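You operate a simulated robot arm through the tools that you are given. There is no shell and no other tool.

You run a simulated robot arm. Do the job below in one go: nothing can be reset, and whatever is moved stays where it is left.

## Task
Wind the jackline in, lock its reel and put the yellow tether in the kit drawer.
Fine: reel lever up to free it, down again after; buckle fully in at the reel; tether lying flat; drawer shut.
Where things are to end (x, y in the base frame): yellow tether within 6 cm of [65, 61].

It is judged by the outcome, as a careful person would: the job done as asked, and still so three seconds after it is handed in. It fails if anything else is knocked over, pushed out of place, dropped, spilled or broken.

## Robot
A 7-joint arm with a two-finger parallel gripper, fixed in place. Base frame: the origin is on the floor under the middle of its stand, x ahead of it, y to its left, z up. Lengths are in cm, angles in degrees, forces in N, time in s.
It reaches about 105.8 cm from its shoulder. Its first joint turns from -166.0 to 166.0 degrees. Payload 4.4 kg.
The tool frame sits at the grasp point between the pads (the TCP): z along the fingers, y along the line on which they close. The tips reach 2.3 cm beyond it. The gripper opens to 9.4 cm. The fingers are 3.8 cm wide and 1 cm thick; the gripper's body (5.4 by 9.6 cm) begins 3.9 cm behind the TCP.
Orientation is that of the tool frame in the base frame, as a unit quaternion [x, y, z, w]. With the fingers straight down and closing along the base's y, the tool's x points along the base's -x, its y along +y and its z along -z.

## Interface
- The arm moves only by the tool servo_tool. Its argument "motion" is a list of rows, each a list of 3 entries, a list of its own where there are three numbers: the shift along the base's x, y, z in units of 50 mm (1.0 is 50 mm), then the turn, a rotation vector about the base's x, y, z in units of 5 degrees (1.0 is 5 degrees), then the closure in counts, from 0 (fully open) to 255 (shut). In form: [[[x, y, z], [rx, ry, rz], hand], ...]. A call has 1 to 20 rows; each row shifts and turns the commanded pose from where the row before left it. A call with a number of a shift or a turn outside -1 to 1 is refused whole. Each row takes 0.2 s and may step no farther than 5 cm and 8.6 degrees from the row before; otherwise, or with a gripper value out of range, the whole call is refused. A pose out of reach is approached as far as the arm can. The call stops where the force on the tool passes 70 N (or 10 N more than at its start, if that is more) or the arm is blocked; 0.2 s more then pass. Each finger travels about 10.8 cm/s and halts on what it meets, pressing with about 31 N; the grip force reading is that of the motor and also rises with nothing between the fingers. The clock runs only during rows and for 0.2 s after the last one: add rows that do not move to give the fingers time. The reply holds the time, the measured pose of the TCP, the force on the tool along the base axes, the opening and the grip force, in the units named above and with some noise, with the torque about the TCP (base axes, N m) and any sound that the robot's microphone picked up.
- Cameras (640 x 400 px; columns grow to the right, rows downward): "scene" is fixed at [39.97, -49.99, 161.13]; the picture's right is [0.98, -0.19, 0.00], its down [-0.12, -0.62, -0.77] and it looks along [0.15, 0.76, -0.63] (base axes); focal length 354 px, centre (320, 200). "wrist" rides on the gripper at [8.6, 1.6, -7.5] in the tool frame; the picture's right is [-0.18, 0.98, 0.00], its down [-0.58, -0.11, -0.81] and it looks along [-0.79, -0.15, 0.59] (tool axes); focal length 243 px, centre (320, 200). There is no depth. A picture from a camera that has moved, and an enlarged one, comes with that camera's place and axes in the base frame and with its lens.
- camera(camera): a new picture of that camera. No time passes.
- inspect(camera, box): a new picture of the part [left, top, right, bottom] of that camera's present view, enlarged. No time passes.
- close_job(): hands the job in; it is judged then, once.

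Nothing tells you positions but the pictures and the camera data. Unless the task says otherwise, let go and move clear before handing in.

The tools are called after ">>>" as a command line: name --argument value ..., lists and objects as JSON in quotes. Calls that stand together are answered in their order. servo_tool: Moves the arm, as the interface text tells. Its arguments: {"type":"object","properties":{"motion":{"type":"array","items":{"type":"array"}}},"required":["motion"]} The other tools are called the same way: camera (camera) takes a picture; inspect (camera, box) takes an enlarged picture of a part of a camera's view; close_job () hands the job in.

At the start:

```text
clock: 0.0
ee_pos: [45.44, 31.83, 129.24]
tool_rot: [0.001, 1.0, 0.001, 0.0]
wrist_force: [0.1, -0.5, -0.5]
ft_torque: [0.0, 0.01, 0.0]
gripper_width: 9.41
gripper_force: 0.0
```

scene: 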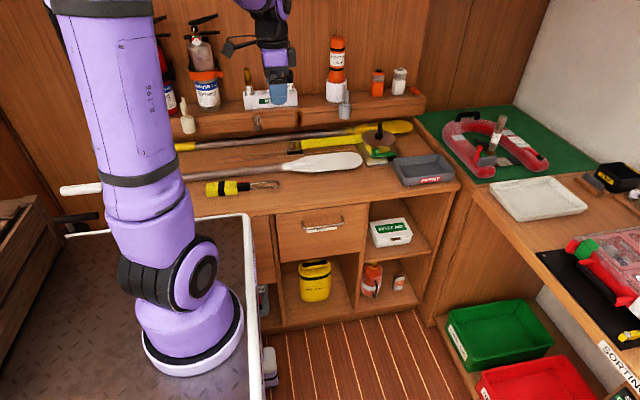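
wrist: 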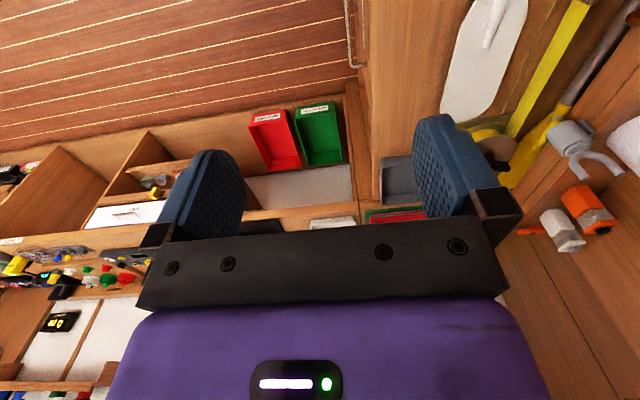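

I see a bench with drawers, a shelf and several items; the jackline, reel and tether need to be identified. I'll take enlarged pictures first.

>>> inspect --camera "scene" --box '[170, 100, 330, 200]'

>>> inspect --camera "scene" --box '[310, 100, 470, 200]'

>>> inspect --camera "scene" --box '[230, 180, 430, 305]'

>>> inspect --camera "scene" --box '[160, 0, 440, 150]'

>>> inspect --camera "scene" --box '[430, 90, 640, 220]'

```text
4.00 times, centred on (250, 150) of scene
camera zoom: at [39.97, -49.99, 161.13], right [0.98, -0.19, 0.0], down [-0.12, -0.62, -0.77], along [0.15, 0.76, -0.63], focal length 1415 px, centre (600, 400)
```

zoom: 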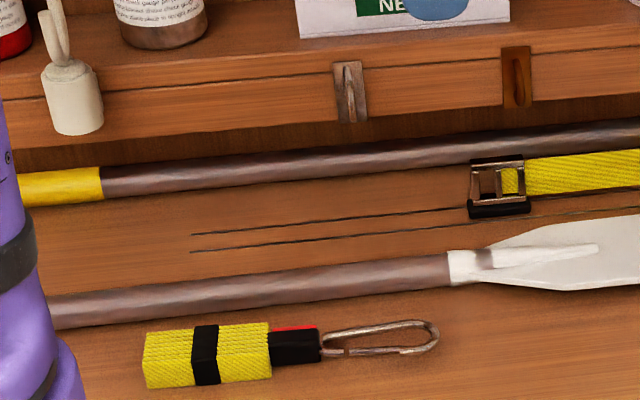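

```text
4.00 times, centred on (390, 150) of scene
camera zoom: at [39.97, -49.99, 161.13], right [0.98, -0.19, 0.0], down [-0.12, -0.62, -0.77], along [0.15, 0.76, -0.63], focal length 1415 px, centre (40, 400)
```

zoom: 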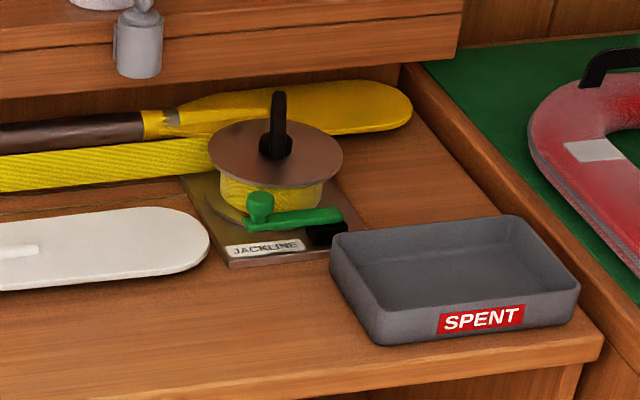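

```text
3.20 times, centred on (330, 242) of scene
camera zoom: at [39.97, -49.99, 161.13], right [0.98, -0.19, 0.0], down [-0.12, -0.62, -0.77], along [0.15, 0.76, -0.63], focal length 1132 px, centre (288, 64)
```

zoom: 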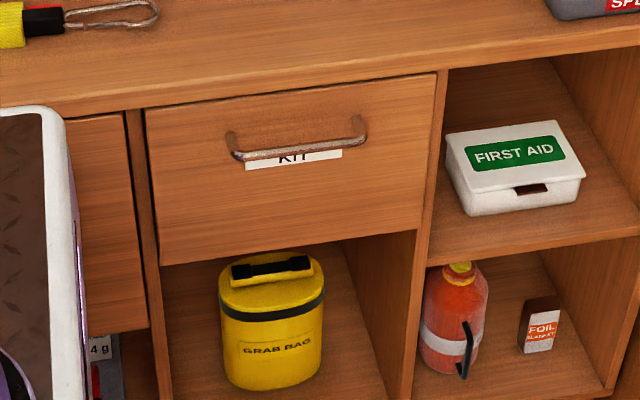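

```text
2.29 times, centred on (300, 75) of scene
camera zoom: at [39.97, -49.99, 161.13], right [0.98, -0.19, 0.0], down [-0.12, -0.62, -0.77], along [0.15, 0.76, -0.63], focal length 809 px, centre (366, 486)
```

zoom: 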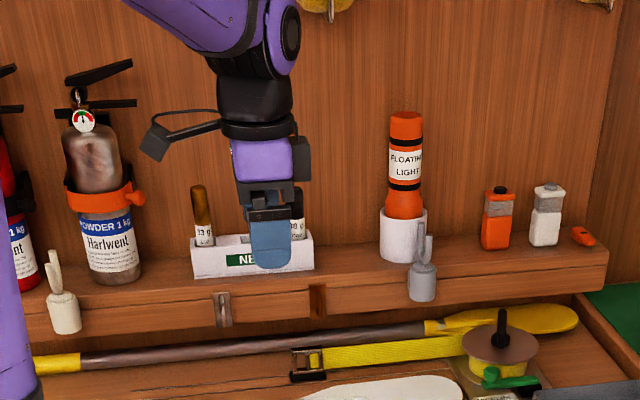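

```text
3.05 times, centred on (535, 155) of scene
camera zoom: at [39.97, -49.99, 161.13], right [0.98, -0.19, 0.0], down [-0.12, -0.62, -0.77], along [0.15, 0.76, -0.63], focal length 1078 px, centre (-335, 337)
```

zoom: 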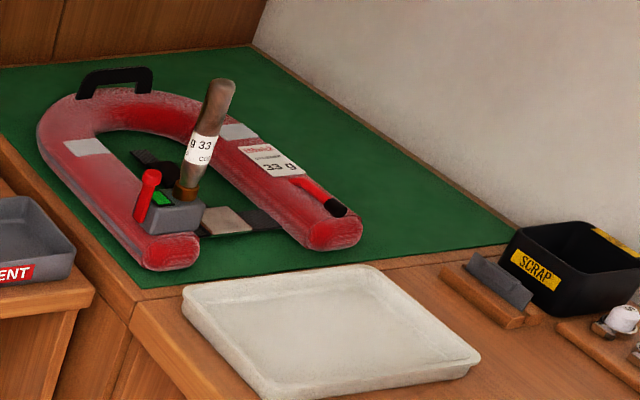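

The bench top looks about 86 cm high, with the jackline strap running along the back to a reel with a green lever and a black crank knob; the yellow tether lies at the front left and the KIT drawer is under the bench. I'll move the wrist camera closer to see the reel.

>>> servo_tool --motion '[[[0.5, 0.6, -0.25], [0, 0, 0], 0], [[0.5, 0.6, -0.25], [0, 0, 0], 0], [[0.5, 0.6, -0.25], [0, 0, 0], 0], [[0.5, 0.6, -0.25], [0, 0, 0], 0], [[0.5, 0.6, -0.25], [0, 0, 0], 0], [[0, 0, 0], [0, 0, 0], 0]]'

>>> camera --camera "wrist"

>>> camera --camera "scene"

```text
clock: 1.4
ee_pos: [58.34, 46.94, 122.98]
tool_rot: [0.0, 1.0, 0.0, 0.0]
wrist_force: [-0.6, 0.8, -0.4]
ft_torque: [0.02, -0.02, 0.03]
gripper_width: 9.41
gripper_force: 0.1
```

```text
taken
camera wrist: at [49.69, 48.56, 130.58], right [0.18, 0.98, 0.0], down [0.58, -0.11, 0.81], along [0.79, -0.15, -0.59], focal length 243 px, centre (320, 200)
```

wrist: 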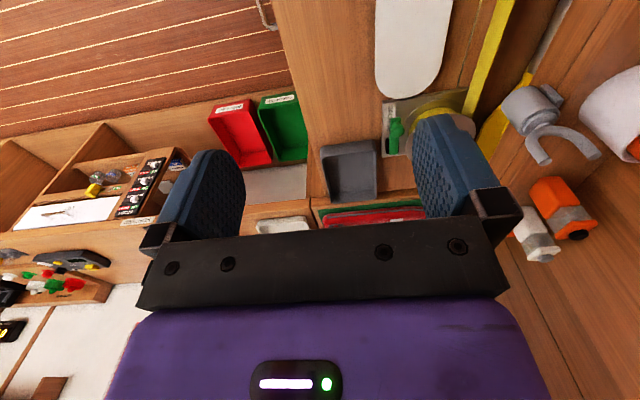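

```text
taken
```

scene: 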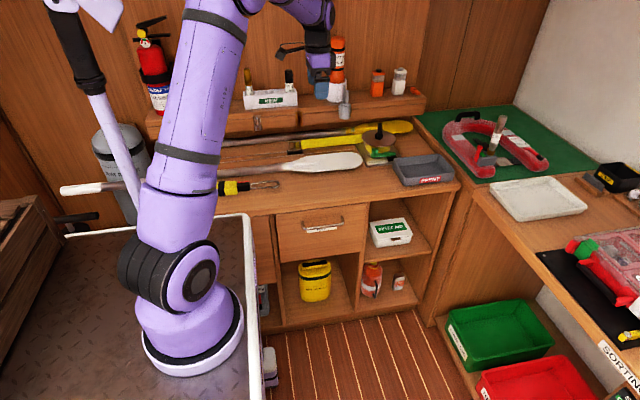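

The right finger hides the reel in this view, so I'll enlarge what shows and then turn the wrist to look at it between the fingers.

>>> servo_tool --motion '[[[0, 0, 0], [0, 0, 1], 0], [[0, 0, 0], [0, 0, 1], 0], [[0, 0, 0], [0, 0, 1], 0], [[0, 0, 0], [0, 0, 1], 0], [[0, 0, 0], [0, 0, 1], 0], [[0, 0, 0], [0, 0, 1], 0], [[0, 0, 0], [0, 0, 1], 0], [[0, 0, 0], [0, 0, 0], 0]]'

>>> camera --camera "wrist"

>>> inspect --camera "wrist" --box '[240, 0, 420, 230]'

>>> inspect --camera "scene" --box '[340, 110, 420, 170]'

```text
clock: 3.2
ee_pos: [58.07, 46.98, 122.96]
tool_rot: [-0.302, 0.953, 0.0, 0.001]
wrist_force: [0.9, 0.3, 0.1]
ft_torque: [0.0, 0.01, 0.01]
gripper_width: 9.42
gripper_force: 0.0
```

```text
taken
camera wrist: at [50.0, 43.28, 130.5], right [-0.41, 0.91, 0.0], down [0.54, 0.25, 0.81], along [0.73, 0.33, -0.59], focal length 243 px, centre (320, 200)
```

wrist: 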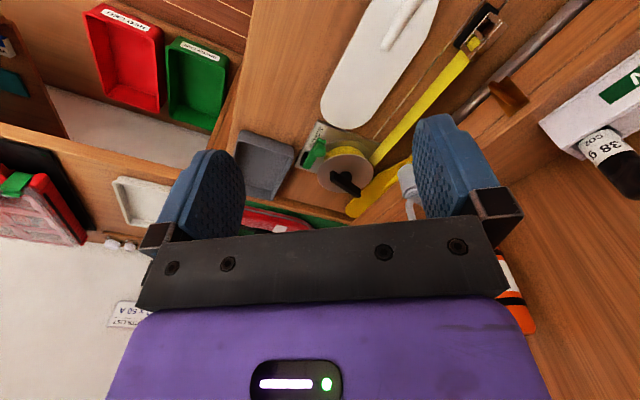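

```text
1.74 times, centred on (330, 115) of wrist
camera zoom: at [50.0, 43.28, 130.5], right [-0.41, 0.91, 0.0], down [0.54, 0.25, 0.81], along [0.73, 0.33, -0.59], focal length 422 px, centre (303, 348)
```

zoom: 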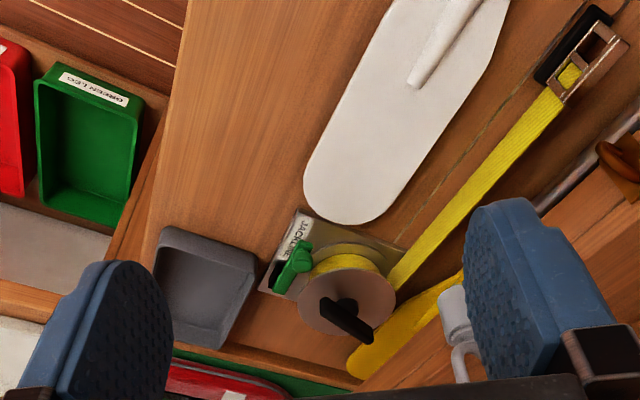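

```text
6.67 times, centred on (380, 140) of scene
camera zoom: at [39.97, -49.99, 161.13], right [0.98, -0.19, 0.0], down [-0.12, -0.62, -0.77], along [0.15, 0.76, -0.63], focal length 2359 px, centre (-80, 600)
```

zoom: 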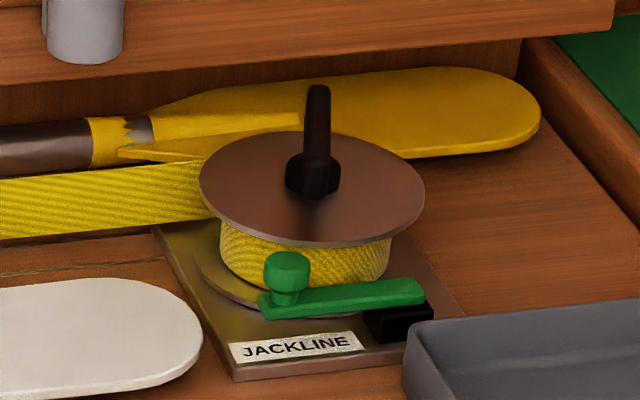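

The reel's wing handle seems to be at about (86, 66, 93) with the green lever in front of it, and the strap runs from its far side to the buckle near (53, 72). I'll bring the wrist camera nearer to see the reel and lever clearly.

>>> servo_tool --motion '[[[0.8, 0.2, -0.3], [0, 0, 1], 0], [[0.8, 0.2, -0.3], [0, 0, 1], 0], [[0.8, 0.2, -0.3], [0, 0, 1], 0], [[0.8, 0.2, -0.3], [0, 0, 1], 0], [[0.8, 0.2, -0.3], [0, 0, 1], 0], [[0.6, 0.2, -0.3], [0, 0, 1], 0], [[0, 0, 0], [0, 0, 0.6], 0], [[0, 0, 0], [0, 0, 0], 0]]'

>>> camera --camera "wrist"

>>> camera --camera "scene"

>>> inspect --camera "wrist" --box '[220, 0, 420, 125]'

```text
clock: 5.0
ee_pos: [81.17, 52.94, 113.82]
tool_rot: [-0.56, 0.829, 0.0, 0.001]
wrist_force: [0.2, -0.4, -0.6]
ft_torque: [0.03, -0.01, 0.01]
gripper_width: 9.39
gripper_force: 0.1
```

```text
taken
camera wrist: at [76.5, 45.51, 121.4], right [-0.84, 0.54, 0.0], down [0.32, 0.5, 0.81], along [0.43, 0.68, -0.59], focal length 243 px, centre (320, 200)
```

wrist: 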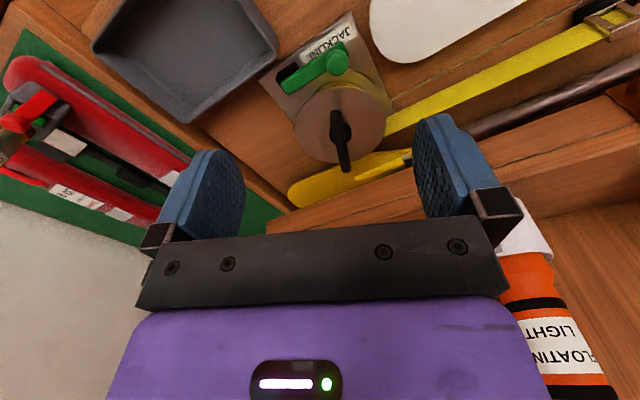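

```text
taken
```

scene: 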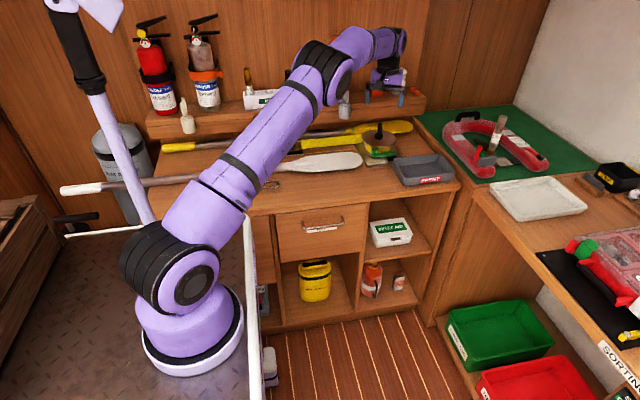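

```text
3.20 times, centred on (320, 62) of wrist
camera zoom: at [76.5, 45.51, 121.4], right [-0.84, 0.54, 0.0], down [0.32, 0.5, 0.81], along [0.43, 0.68, -0.59], focal length 776 px, centre (320, 640)
```

zoom: 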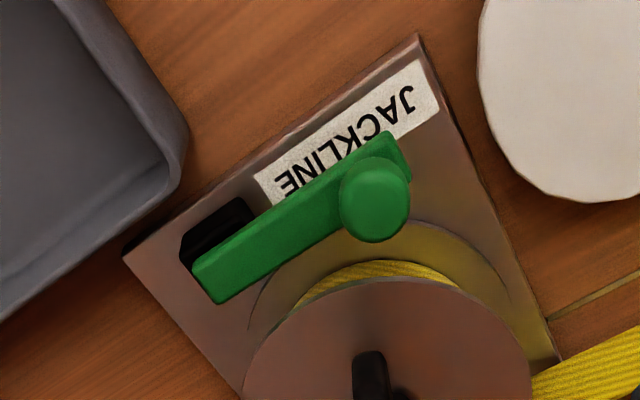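

The lever bar lies along x from its black pivot near (89, 57) to its knob near (82, 58, 91), right beside the reel's disc. I'll take a lower and closer view from the front for the heights.

>>> servo_tool --motion '[[[0.2, -0.3, -0.7], [0, 0, 1], 0], [[0.2, -0.3, -0.7], [0, 0, 1], 0], [[0.2, -0.3, -0.7], [0, 0, 1], 0], [[0, -0.2, -0.7], [0, 0, 1], 0], [[0, 0, 0], [0, 0, 0], 0]]'

>>> camera --camera "wrist"

>>> inspect --camera "wrist" --box '[220, 60, 420, 185]'

```text
clock: 6.2
ee_pos: [84.06, 47.47, 99.9]
tool_rot: [-0.695, 0.719, 0.0, 0.0]
wrist_force: [0.2, -0.3, 0.0]
ft_torque: [-0.06, -0.04, 0.0]
gripper_width: 9.39
gripper_force: 0.1
```

```text
taken
camera wrist: at [82.18, 38.86, 107.51], right [-0.98, 0.22, 0.0], down [0.13, 0.58, 0.81], along [0.17, 0.79, -0.59], focal length 243 px, centre (320, 200)
```

wrist: 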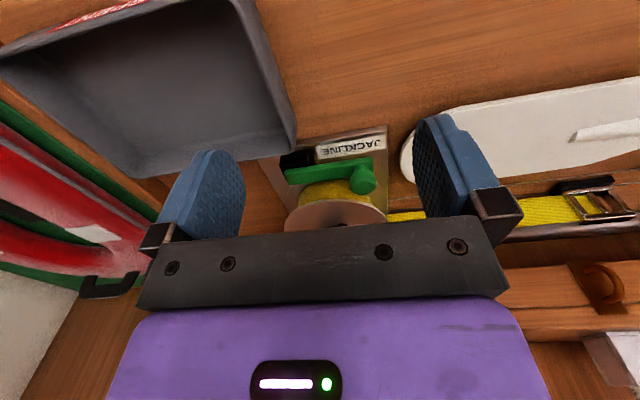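

```text
3.20 times, centred on (320, 122) of wrist
camera zoom: at [82.18, 38.86, 107.51], right [-0.98, 0.22, 0.0], down [0.13, 0.58, 0.81], along [0.17, 0.79, -0.59], focal length 776 px, centre (320, 448)
```

zoom: 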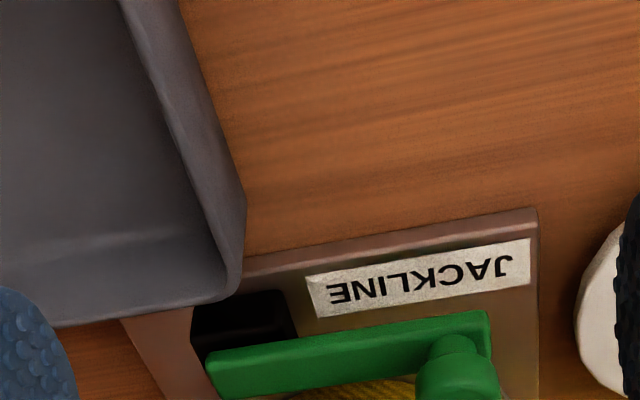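

The lever and reel front are now between the fingers in the view. I'll enlarge that part for detail.

>>> inspect --camera "wrist" --box '[260, 120, 400, 230]'

>>> inspect --camera "scene" --box '[340, 90, 440, 180]'

```text
3.64 times, centred on (330, 175) of wrist
camera zoom: at [82.18, 38.86, 107.51], right [-0.98, 0.22, 0.0], down [0.13, 0.58, 0.81], along [0.17, 0.79, -0.59], focal length 882 px, centre (284, 291)
```

zoom: 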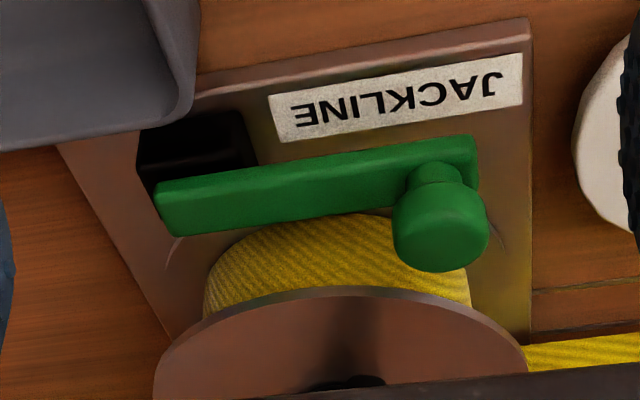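

```text
4.44 times, centred on (390, 135) of scene
camera zoom: at [39.97, -49.99, 161.13], right [0.98, -0.19, 0.0], down [-0.12, -0.62, -0.77], along [0.15, 0.76, -0.63], focal length 1572 px, centre (9, 489)
```

zoom: 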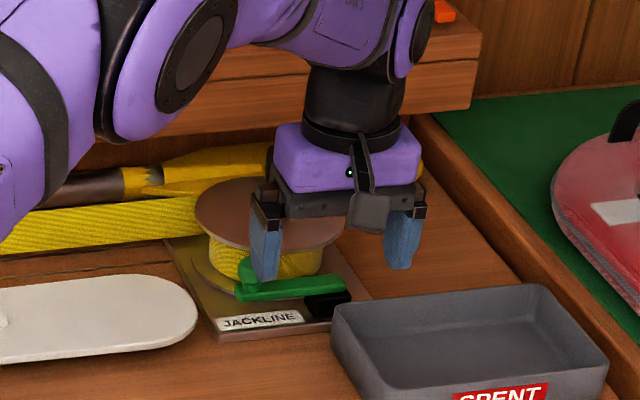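

The knob head is about (82, 57.7, 92), barely 1 cm from the disc rim, so I'll grip it with the fingers on its ±x sides and the tool kept slightly forward. I'll move above it with the gripper partly closed.

>>> servo_tool --motion '[[[-0.2, 0.6, 0], [0, 0, 0.4], 60], [[-0.2, 0.6, 0], [0, 0, 0], 100], [[0, 0.7, -0.4], [0, 0, 0], 100], [[0, 0, 0], [0, 0, 0], 100]]'

>>> camera --camera "wrist"

>>> inspect --camera "scene" --box '[340, 100, 420, 170]'

```text
clock: 7.2
ee_pos: [82.15, 57.08, 98.18]
tool_rot: [0.707, -0.707, 0.0, 0.0]
wrist_force: [0.4, -0.3, 0.7]
ft_torque: [-0.04, -0.02, -0.01]
gripper_width: 5.71
gripper_force: 0.0
```

```text
taken
camera wrist: at [80.49, 48.48, 105.75], right [-0.98, 0.18, 0.0], down [0.11, 0.58, 0.81], along [0.15, 0.79, -0.59], focal length 243 px, centre (320, 200)
```

wrist: 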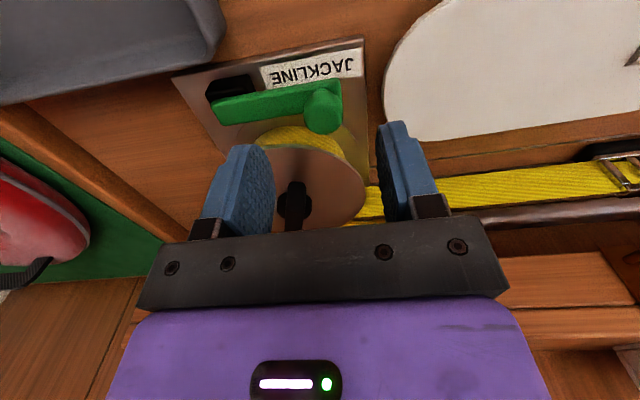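

```text
5.71 times, centred on (380, 135) of scene
camera zoom: at [39.97, -49.99, 161.13], right [0.98, -0.19, 0.0], down [-0.12, -0.62, -0.77], along [0.15, 0.76, -0.63], focal length 2022 px, centre (-23, 571)
```

zoom: 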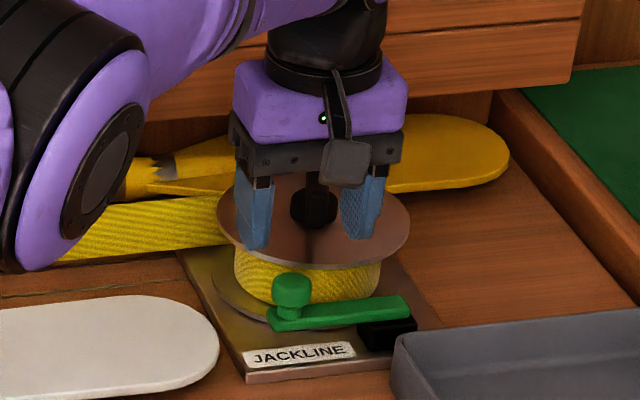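

The tool is straight above the knob, with fingers clear of disc and handle. I'll descend so the tips end just above the lever bar and close on the knob.

>>> servo_tool --motion '[[[0, 0, -0.4], [0, 0, 0], 100], [[0, 0, -0.4], [0, 0, 0], 100], [[0, 0, -0.32], [0, 0, 0], 100], [[0, 0, 0], [0, 0, 0], 100]]'

>>> inspect --camera "wrist" --box '[200, 40, 460, 220]'

>>> inspect --camera "scene" --box '[340, 100, 420, 170]'

```text
clock: 8.2
ee_pos: [82.0, 56.94, 92.39]
tool_rot: [-0.707, 0.707, -0.001, 0.0]
wrist_force: [-0.1, -0.4, 0.0]
ft_torque: [0.08, -0.01, -0.01]
gripper_width: 5.7
gripper_force: 0.1
```

```text
2.22 times, centred on (330, 130) of wrist
camera zoom: at [80.45, 48.26, 100.01], right [-0.98, 0.18, 0.0], down [0.11, 0.58, 0.81], along [0.15, 0.79, -0.59], focal length 539 px, centre (298, 356)
```

zoom: 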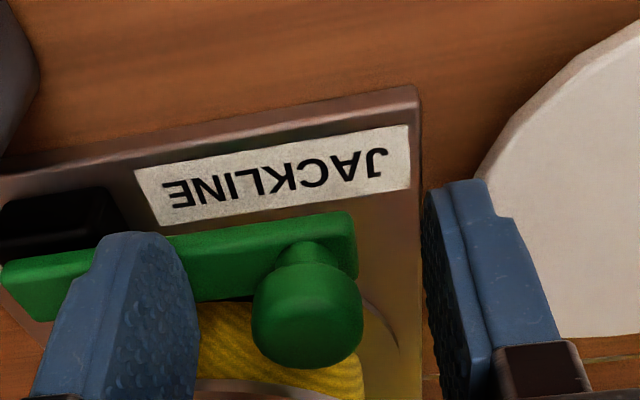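

```text
5.71 times, centred on (380, 135) of scene
camera zoom: at [39.97, -49.99, 161.13], right [0.98, -0.19, 0.0], down [-0.12, -0.62, -0.77], along [0.15, 0.76, -0.63], focal length 2022 px, centre (-23, 571)
```

zoom: 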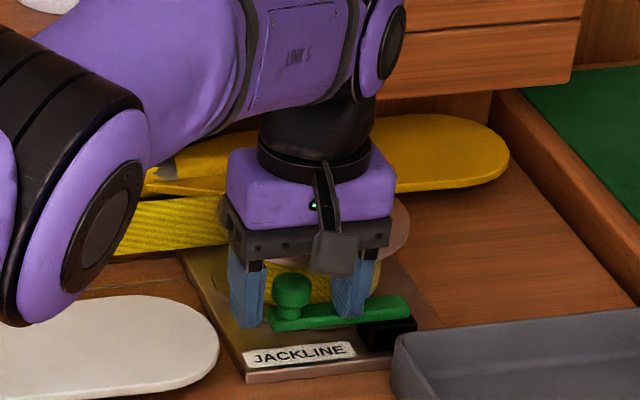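

The knob sits between the fingers. I'll close on it now.

>>> servo_tool --motion '[[[0, 0, 0], [0, 0, 0], 150], [[0, 0, 0], [0, 0, 0], 200], [[0, 0, 0], [0, 0, 0], 230], [[0, 0, 0], [0, 0, 0], 230]]'

>>> inspect --camera "wrist" --box '[200, 40, 460, 220]'

>>> inspect --camera "scene" --box '[350, 110, 410, 165]'

```text
clock: 9.2
ee_pos: [81.94, 56.96, 92.46]
tool_rot: [-0.707, 0.707, 0.001, 0.0]
wrist_force: [-7.2, -3.0, -0.6]
ft_torque: [-0.12, 0.2, 0.11]
gripper_width: 2.47
gripper_force: 44.8
```

```text
2.22 times, centred on (330, 130) of wrist
camera zoom: at [80.4, 48.27, 100.02], right [-0.98, 0.18, 0.0], down [0.11, 0.58, 0.81], along [0.15, 0.79, -0.59], focal length 539 px, centre (298, 356)
```

zoom: 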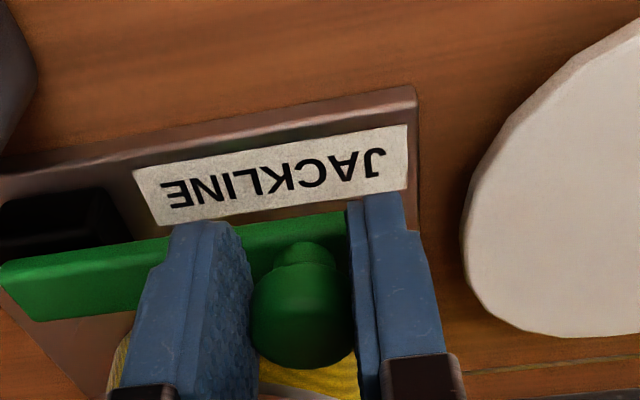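

```text
7.27 times, centred on (380, 138) of scene
camera zoom: at [39.97, -49.99, 161.13], right [0.98, -0.19, 0.0], down [-0.12, -0.62, -0.77], along [0.15, 0.76, -0.63], focal length 2573 px, centre (-116, 654)
```

zoom: 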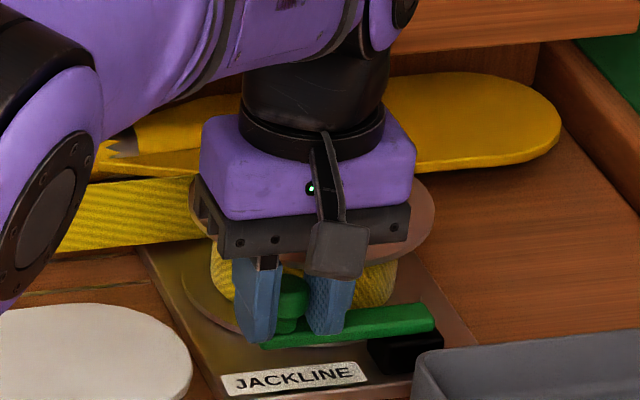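

The knob is gripped (2.5 cm). I'll start lifting it in an arc about the pivot, tilting the tool along with the lever, a little at a time.

>>> servo_tool --motion '[[[0.073, 0, 0.124], [0, 1, 0], 230], [[0.083, 0, 0.117], [0, 1, 0], 230], [[0, 0, 0], [0, 0, 0], 230]]'

>>> inspect --camera "wrist" --box '[200, 40, 460, 220]'

>>> inspect --camera "scene" --box '[350, 110, 410, 165]'

```text
clock: 10.0
ee_pos: [82.36, 55.09, 93.52]
tool_rot: [-0.703, 0.706, 0.06, -0.064]
wrist_force: [24.9, -19.5, -8.0]
ft_torque: [-0.61, -0.43, -0.59]
gripper_width: 2.06
gripper_force: 12.3
out of reach, approached as far as the arm can: row 2
```

```text
2.22 times, centred on (330, 130) of wrist
camera zoom: at [81.94, 46.5, 101.29], right [-0.97, 0.19, 0.17], down [0.25, 0.58, 0.77], along [0.05, 0.79, -0.61], focal length 539 px, centre (298, 356)
```

zoom: 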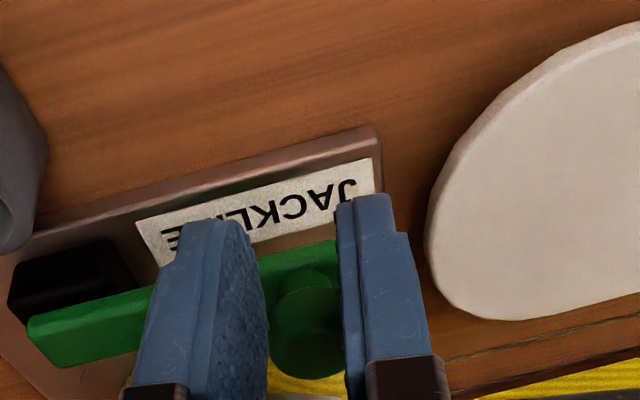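

```text
7.27 times, centred on (380, 138) of scene
camera zoom: at [39.97, -49.99, 161.13], right [0.98, -0.19, 0.0], down [-0.12, -0.62, -0.77], along [0.15, 0.76, -0.63], focal length 2573 px, centre (-116, 654)
```

zoom: 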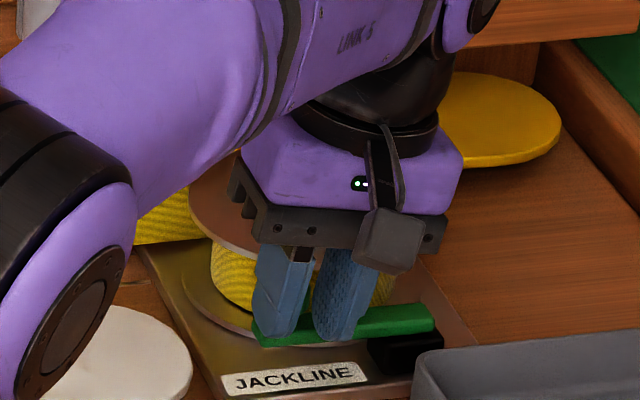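

The arm cannot reach with that tilt (it reported out of reach and drifted to y=55), and the lever did not rise. I'll let go, lift off and go upright again.

>>> servo_tool --motion '[[[0, 0, 0], [0, 0, 0], 100], [[0, 0, 0], [0, 0, 0], 100], [[0, 0, 0.4], [0, 0, 0], 100], [[0, 0, 0.4], [0, -1, 0], 100], [[0, 0, 0.4], [0, -1, 0], 100], [[0, 0, 0], [0, 0, 0], 100]]'

>>> camera --camera "wrist"

>>> camera --camera "scene"

>>> inspect --camera "scene" --box '[350, 110, 410, 165]'

```text
clock: 11.4
ee_pos: [81.74, 55.68, 99.69]
tool_rot: [0.707, -0.707, 0.0, 0.0]
wrist_force: [0.0, -0.2, -0.3]
ft_torque: [0.01, 0.0, 0.0]
gripper_width: 5.73
gripper_force: 0.1
```

```text
taken
camera wrist: at [80.16, 47.02, 107.25], right [-0.98, 0.18, 0.0], down [0.11, 0.58, 0.81], along [0.15, 0.79, -0.59], focal length 243 px, centre (320, 200)
```

wrist: 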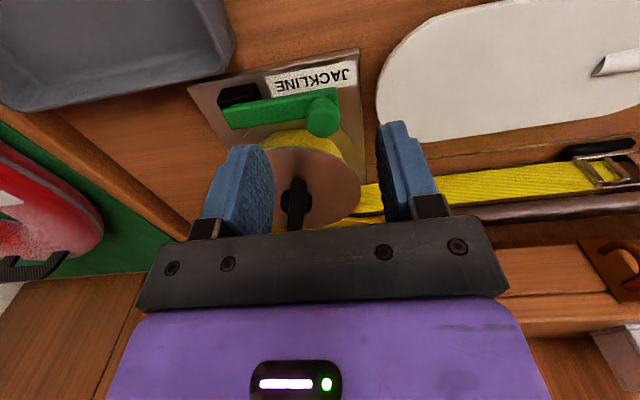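

```text
taken
```

scene: 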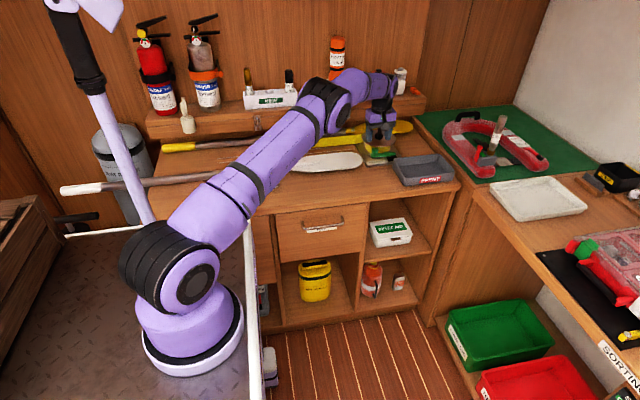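

```text
7.27 times, centred on (380, 138) of scene
camera zoom: at [39.97, -49.99, 161.13], right [0.98, -0.19, 0.0], down [-0.12, -0.62, -0.77], along [0.15, 0.76, -0.63], focal length 2573 px, centre (-116, 654)
```

zoom: 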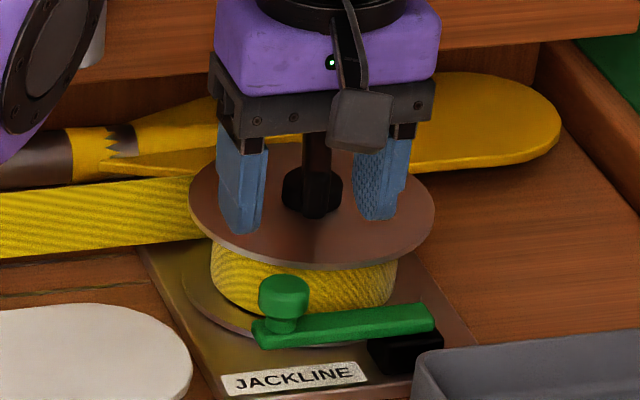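

The arm is near its reach limit here with a vertical tool, so I need the body leaning back toward -y. I'll lean the tool 35° about x (fingers still closing along x) above and in front of the knob.

>>> servo_tool --motion '[[[0.01, -0.1, 0], [1, 0, 0], 100], [[0.01, -0.1, 0], [1, 0, 0], 100], [[0.01, -0.1, 0], [1, 0, 0], 100], [[0.01, -0.1, -0.1], [1, 0, 0], 100], [[0.01, -0.1, -0.1], [1, 0, 0], 100], [[0, -0.1, -0.1], [1, 0, 0], 100], [[0, 0, -0.1], [1, 0, 0], 100], [[0, 0, 0], [0, 0, 0], 100]]'

>>> camera --camera "wrist"

>>> inspect --camera "scene" --box '[330, 80, 450, 190]'

```text
clock: 13.2
ee_pos: [81.96, 52.52, 97.58]
tool_rot: [-0.674, 0.674, 0.213, 0.213]
wrist_force: [-0.1, 0.7, -0.8]
ft_torque: [0.02, 0.03, 0.07]
gripper_width: 5.71
gripper_force: 0.1
```

```text
taken
camera wrist: at [80.29, 41.19, 98.83], right [-0.98, 0.15, 0.11], down [0.11, 0.01, 0.99], along [0.15, 0.99, -0.03], focal length 243 px, centre (320, 200)
```

wrist: 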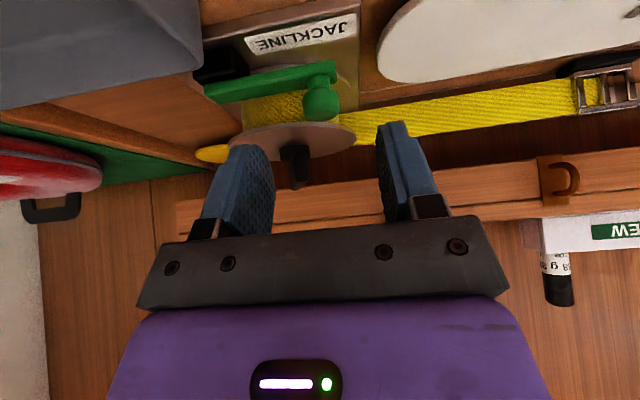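

```text
3.64 times, centred on (390, 135) of scene
camera zoom: at [39.97, -49.99, 161.13], right [0.98, -0.19, 0.0], down [-0.12, -0.62, -0.77], along [0.15, 0.76, -0.63], focal length 1286 px, centre (66, 436)
```

zoom: 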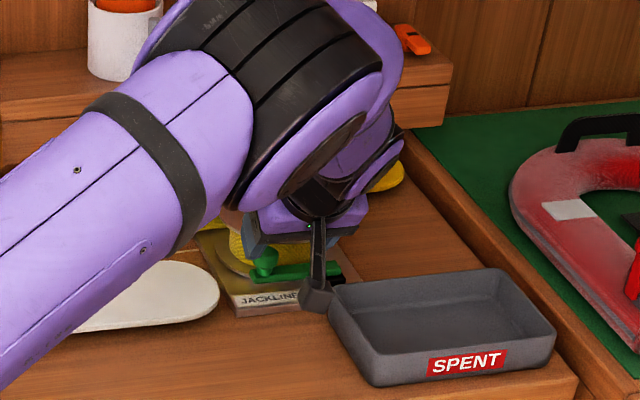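

This gives a nearly horizontal view of the reel from the front. I'll enlarge it to read heights and the gap under the lever.

>>> inspect --camera "wrist" --box '[190, 20, 400, 200]'

>>> inspect --camera "wrist" --box '[200, 50, 350, 150]'

```text
2.22 times, centred on (295, 110) of wrist
camera zoom: at [80.29, 41.19, 98.83], right [-0.98, 0.15, 0.11], down [0.11, 0.01, 0.99], along [0.15, 0.99, -0.03], focal length 539 px, centre (376, 400)
```

zoom: 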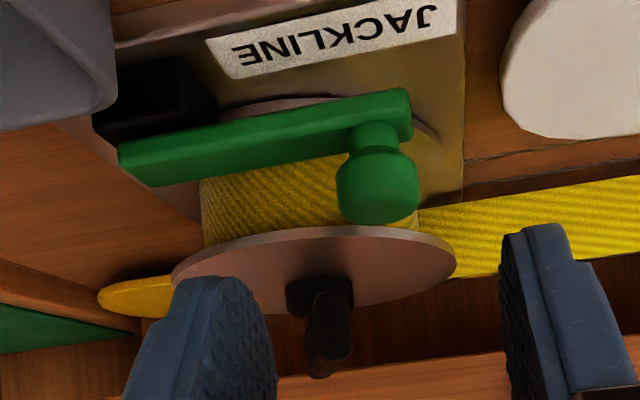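

```text
4.00 times, centred on (275, 100) of wrist
camera zoom: at [80.29, 41.19, 98.83], right [-0.98, 0.15, 0.11], down [0.11, 0.01, 0.99], along [0.15, 0.99, -0.03], focal length 970 px, centre (500, 600)
```

zoom: 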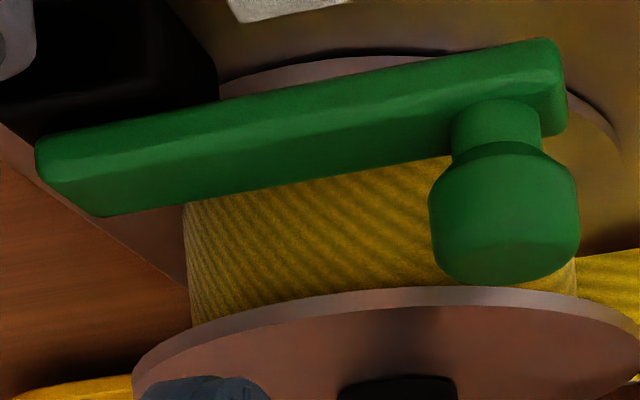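

Now heights are clear: lever bar z≈89.1–89.8, knob head z≈91–92.5 at (82, 57.8). I'll slide in along the finger direction and close on the knob.

>>> servo_tool --motion '[[[0, 0.24, -0.35], [0, 0, 0], 100], [[0, 0.24, -0.35], [0, 0, 0], 100], [[0.01, 0.245, -0.366], [0, 0, 0], 100], [[0, 0, 0], [0, 0, 0], 100]]'

>>> inspect --camera "wrist" --box '[190, 20, 450, 220]'

>>> inspect --camera "scene" --box '[340, 100, 420, 170]'

```text
clock: 14.2
ee_pos: [81.94, 56.19, 92.35]
tool_rot: [-0.674, 0.675, 0.212, 0.213]
wrist_force: [-3.0, -8.2, 6.2]
ft_torque: [-0.13, -0.17, -0.24]
gripper_width: 5.58
gripper_force: 0.0
```

```text
2.00 times, centred on (320, 120) of wrist
camera zoom: at [80.37, 44.83, 93.57], right [-0.98, 0.15, 0.1], down [0.11, 0.01, 0.99], along [0.15, 0.99, -0.03], focal length 485 px, centre (320, 360)
```

zoom: 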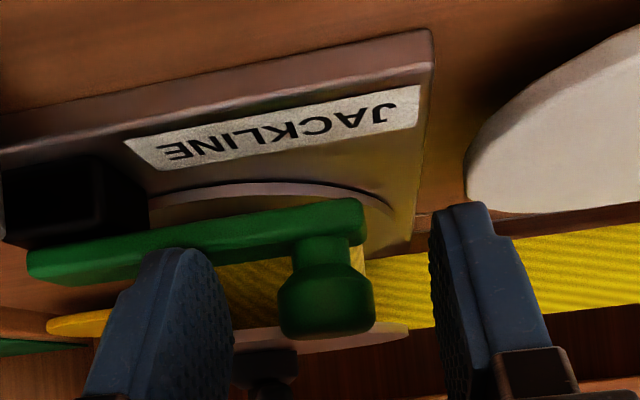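

```text
5.71 times, centred on (380, 135) of scene
camera zoom: at [39.97, -49.99, 161.13], right [0.98, -0.19, 0.0], down [-0.12, -0.62, -0.77], along [0.15, 0.76, -0.63], focal length 2022 px, centre (-23, 571)
```

zoom: 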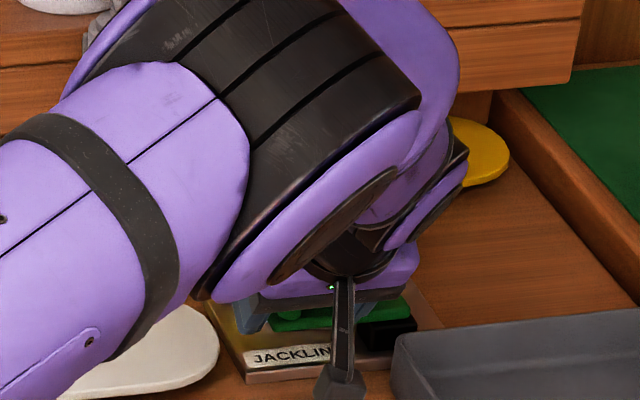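

There's a light contact of the right-hand finger on the lever bar, so I'll rise slightly and then close on the knob.

>>> servo_tool --motion '[[[0, 0, 0.06], [0, 0, 0], 100], [[0, 0, 0], [0, 0, 0], 160], [[0, 0, 0], [0, 0, 0], 210], [[0, 0, 0], [0, 0, 0], 240], [[0, 0, 0], [0, 0, 0], 240]]'

>>> inspect --camera "wrist" --box '[190, 20, 450, 220]'

```text
clock: 15.4
ee_pos: [81.91, 56.33, 92.42]
tool_rot: [0.675, -0.674, -0.213, -0.213]
wrist_force: [8.1, 8.2, -1.7]
ft_torque: [0.09, -0.12, -0.1]
gripper_width: 2.48
gripper_force: 44.6
```

```text
2.00 times, centred on (320, 120) of wrist
camera zoom: at [80.38, 44.94, 93.71], right [-0.98, 0.15, 0.11], down [0.11, 0.01, 0.99], along [0.15, 0.99, -0.03], focal length 485 px, centre (320, 360)
```

zoom: 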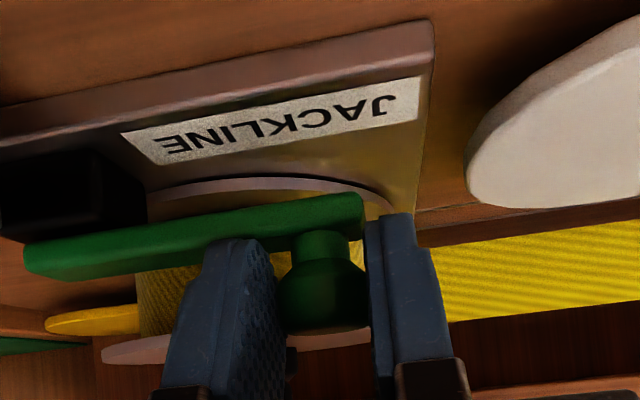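

The knob is firmly gripped. I'll lift along the lever's arc with a matching roll, in small steps, checking that it stays reachable.

>>> servo_tool --motion '[[[0.058, 0, 0.126], [0, 1, 0], 240], [[0.069, 0, 0.121], [0, 1, 0], 240], [[0, 0, 0], [0, 0, 0], 240]]'

>>> inspect --camera "wrist" --box '[190, 20, 450, 220]'

```text
clock: 16.2
ee_pos: [82.58, 56.31, 93.73]
tool_rot: [-0.653, 0.691, 0.27, 0.153]
wrist_force: [8.1, 10.9, -2.1]
ft_torque: [0.32, -0.22, -0.14]
gripper_width: 2.49
gripper_force: 45.0
```

```text
2.00 times, centred on (320, 120) of wrist
camera zoom: at [81.24, 44.93, 95.17], right [-0.95, 0.15, 0.28], down [0.28, 0.01, 0.96], along [0.14, 0.99, -0.06], focal length 485 px, centre (320, 360)
```

zoom: 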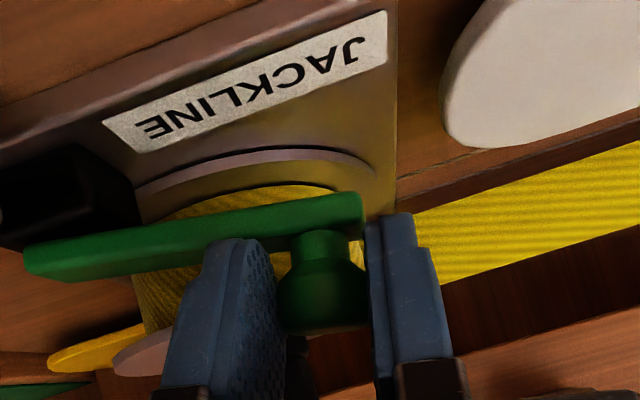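

The lever rises together with the gripper. I'll continue the arc.

>>> servo_tool --motion '[[[0.079, 0, 0.115], [0, 1, 0], 240], [[0.089, 0, 0.107], [0, 1, 0], 240], [[0.098, 0, 0.099], [0, 1, 0], 240], [[0, 0, 0], [0, 0, 0], 240]]'

>>> inspect --camera "wrist" --box '[190, 20, 450, 220]'

>>> camera --camera "scene"

```text
clock: 17.2
ee_pos: [84.03, 56.43, 95.39]
tool_rot: [-0.613, 0.704, 0.354, 0.06]
wrist_force: [-11.1, -5.6, 1.0]
ft_torque: [-0.3, 0.5, 0.36]
gripper_width: 2.51
gripper_force: 44.6
```

```text
2.00 times, centred on (320, 120) of wrist
camera zoom: at [83.0, 44.93, 97.08], right [-0.85, 0.15, 0.51], down [0.52, 0.02, 0.85], along [0.12, 0.99, -0.09], focal length 485 px, centre (320, 360)
```

zoom: 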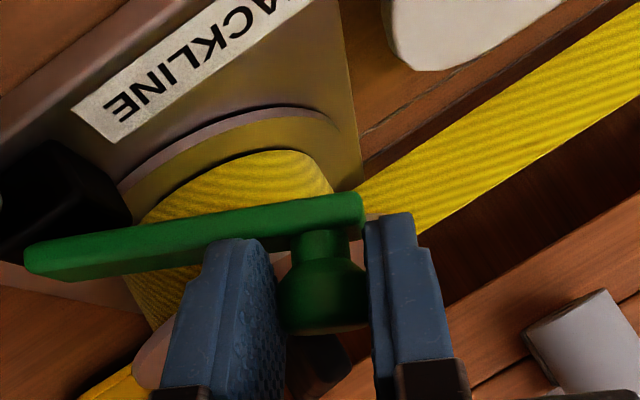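

```text
taken
```

scene: 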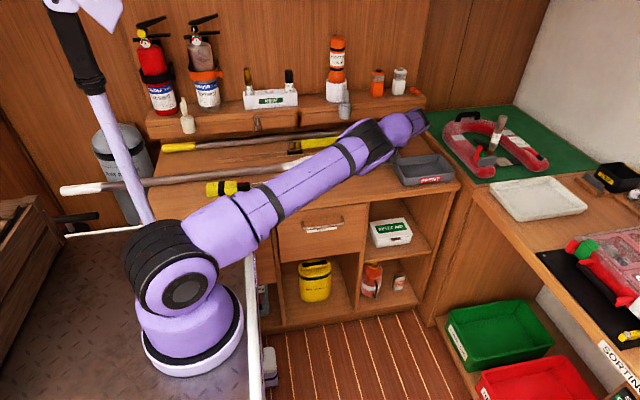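

The lever is at about 25° and moving freely with the gripper. I'll go on rolling as far as the reach lets me.

>>> servo_tool --motion '[[[0.106, 0, 0.09], [0.3, 1, 0], 240], [[0.113, 0, 0.081], [0.3, 1, 0], 240], [[0, 0, 0], [0, 0, 0], 240]]'

>>> inspect --camera "wrist" --box '[190, 20, 450, 220]'

```text
clock: 18.0
ee_pos: [85.22, 56.12, 96.11]
tool_rot: [-0.577, 0.698, 0.424, 0.016]
wrist_force: [-1.5, -3.6, -4.9]
ft_torque: [-0.2, 0.27, 0.17]
gripper_width: 2.48
gripper_force: 45.5
```

```text
2.00 times, centred on (320, 120) of wrist
camera zoom: at [84.44, 44.79, 97.5], right [-0.74, 0.12, 0.66], down [0.66, -0.03, 0.75], along [0.11, 0.99, -0.06], focal length 485 px, centre (320, 360)
```

zoom: 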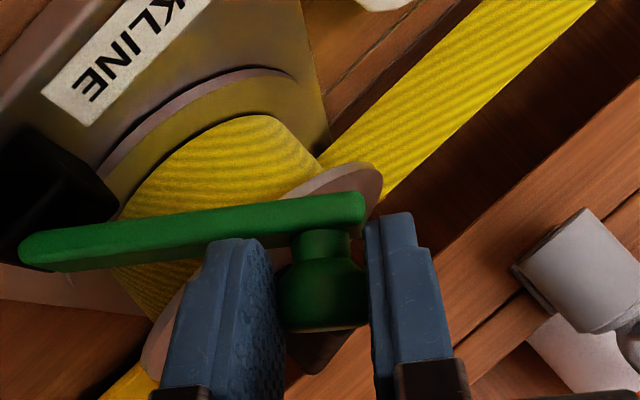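

Still tracking well at about 35°. Continuing.

>>> servo_tool --motion '[[[0.12, 0, 0.07], [0.3, 1, 0], 240], [[0.126, 0, 0.06], [0.3, 1, 0], 240], [[0.13, 0, 0.048], [0.3, 1, 0], 240], [[0, 0, 0], [0, 0, 0], 240]]'

>>> inspect --camera "wrist" --box '[190, 20, 450, 220]'

>>> camera --camera "scene"

```text
clock: 19.0
ee_pos: [84.67, 53.95, 97.06]
tool_rot: [-0.516, 0.676, 0.523, -0.053]
wrist_force: [-0.8, 0.1, 0.4]
ft_torque: [0.01, -0.03, 0.01]
gripper_width: 0.57
gripper_force: 0.1
out of reach, approached as far as the arm can: row 1, 3
```

```text
2.00 times, centred on (320, 120) of wrist
camera zoom: at [84.17, 42.54, 97.6], right [-0.55, 0.06, 0.84], down [0.83, -0.08, 0.55], along [0.1, 0.99, -0.01], focal length 485 px, centre (320, 360)
```

zoom: 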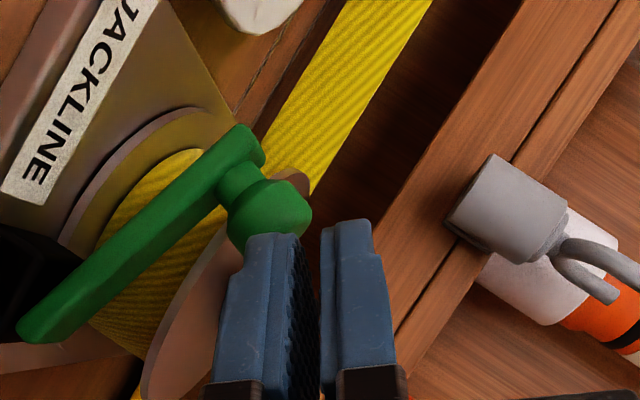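

```text
taken
```

scene: 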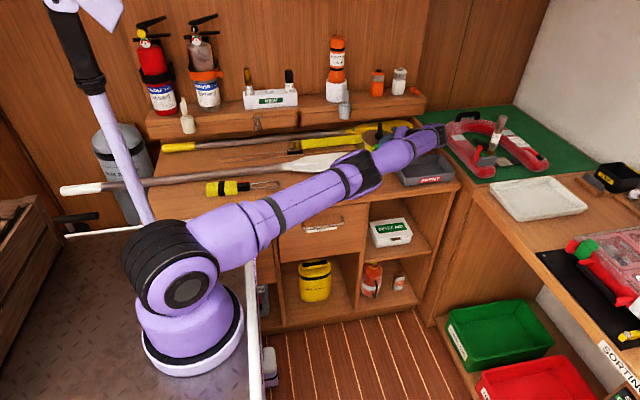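

The arm ran out of reach and slipped off the knob. I'll check whether the lever stays where it is.

>>> servo_tool --motion '[[[0, -0.2, 0.1], [0, 0, 0], 200], [[0, 0, 0], [0, 0, 0], 200]]'

>>> camera --camera "wrist"

>>> inspect --camera "scene" --box '[330, 90, 450, 180]'

```text
clock: 19.6
ee_pos: [84.74, 53.09, 97.5]
tool_rot: [-0.516, 0.677, 0.522, -0.053]
wrist_force: [-0.6, 1.2, 0.6]
ft_torque: [0.01, -0.01, -0.03]
gripper_width: 2.01
gripper_force: 0.1
```

```text
taken
camera wrist: at [84.22, 41.6, 98.02], right [-0.55, 0.06, 0.83], down [0.83, -0.08, 0.55], along [0.1, 0.99, -0.01], focal length 243 px, centre (320, 200)
```

wrist: 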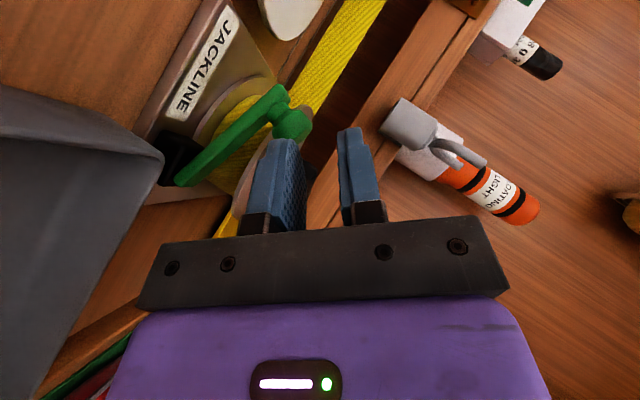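

```text
4.44 times, centred on (390, 135) of scene
camera zoom: at [39.97, -49.99, 161.13], right [0.98, -0.19, 0.0], down [-0.12, -0.62, -0.77], along [0.15, 0.76, -0.63], focal length 1572 px, centre (9, 489)
```

zoom: 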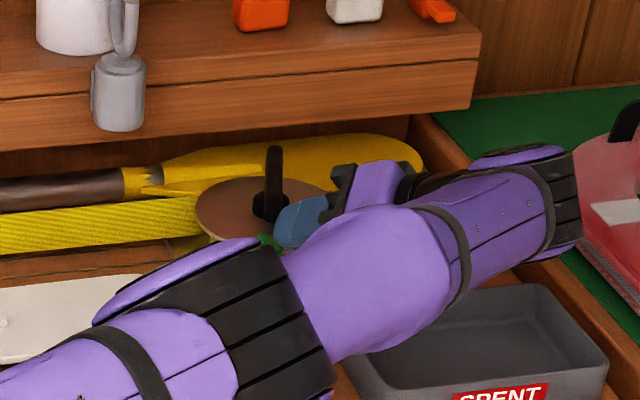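

The lever holds at about 16°, so friction keeps it where it is left. I'll back off, turn the tool so that it leans back toward -x with the fingers closing along y, and then push the lever up from below its free end.

>>> servo_tool --motion '[[[-0.3, -0.46, 0.6], [0, 0, 0], 200], [[-0.3, -0.46, 0.6], [0, 0, 0], 200], [[-0.3, -0.46, 0.6], [0, 0, 0], 200], [[0, 0, 0.1], [-0.485, -0.296, -0.829], 200], [[0, 0, 0.1], [-0.485, -0.296, -0.829], 200], [[0, 0, 0.1], [-0.485, -0.296, -0.829], 200], [[-0.1, 0, 0], [-0.485, -0.296, -0.829], 200], [[-0.1, 0, 0], [-0.485, -0.296, -0.829], 200], [[-0.1, 0, 0], [-0.485, -0.296, -0.829], 200], [[-0.1, 0, 0], [-0.485, -0.296, -0.829], 200], [[-0.1, 0, 0], [-0.485, -0.296, -0.829], 200], [[-0.1, 0, 0], [-0.485, -0.296, -0.829], 200], [[-0.1, 0, 0], [-0.485, -0.296, -0.829], 200], [[-0.1, 0, 0], [-0.485, -0.296, -0.829], 200], [[-0.1, 0, 0], [-0.485, -0.296, -0.829], 200], [[-0.1, 0, 0], [-0.485, -0.296, -0.829], 200]]'

>>> camera --camera "scene"

>>> camera --camera "wrist"

```text
clock: 23.0
ee_pos: [75.21, 45.92, 108.13]
tool_rot: [-0.203, 0.944, 0.205, 0.162]
wrist_force: [0.9, -0.9, -0.7]
ft_torque: [0.04, 0.03, 0.0]
gripper_width: 2.04
gripper_force: 0.0
```

```text
taken
```

scene: 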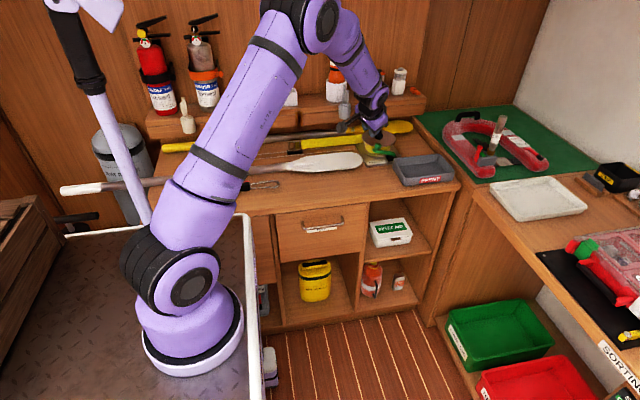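

```text
taken
camera wrist: at [65.37, 41.22, 111.73], right [-0.28, 0.88, 0.39], down [0.37, -0.27, 0.89], along [0.88, 0.39, -0.25], focal length 243 px, centre (320, 200)
```

wrist: 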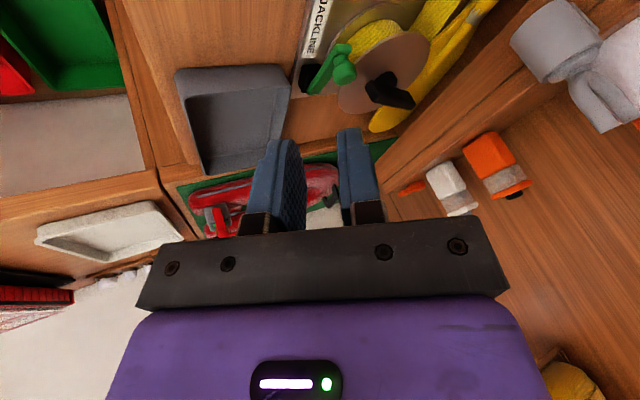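

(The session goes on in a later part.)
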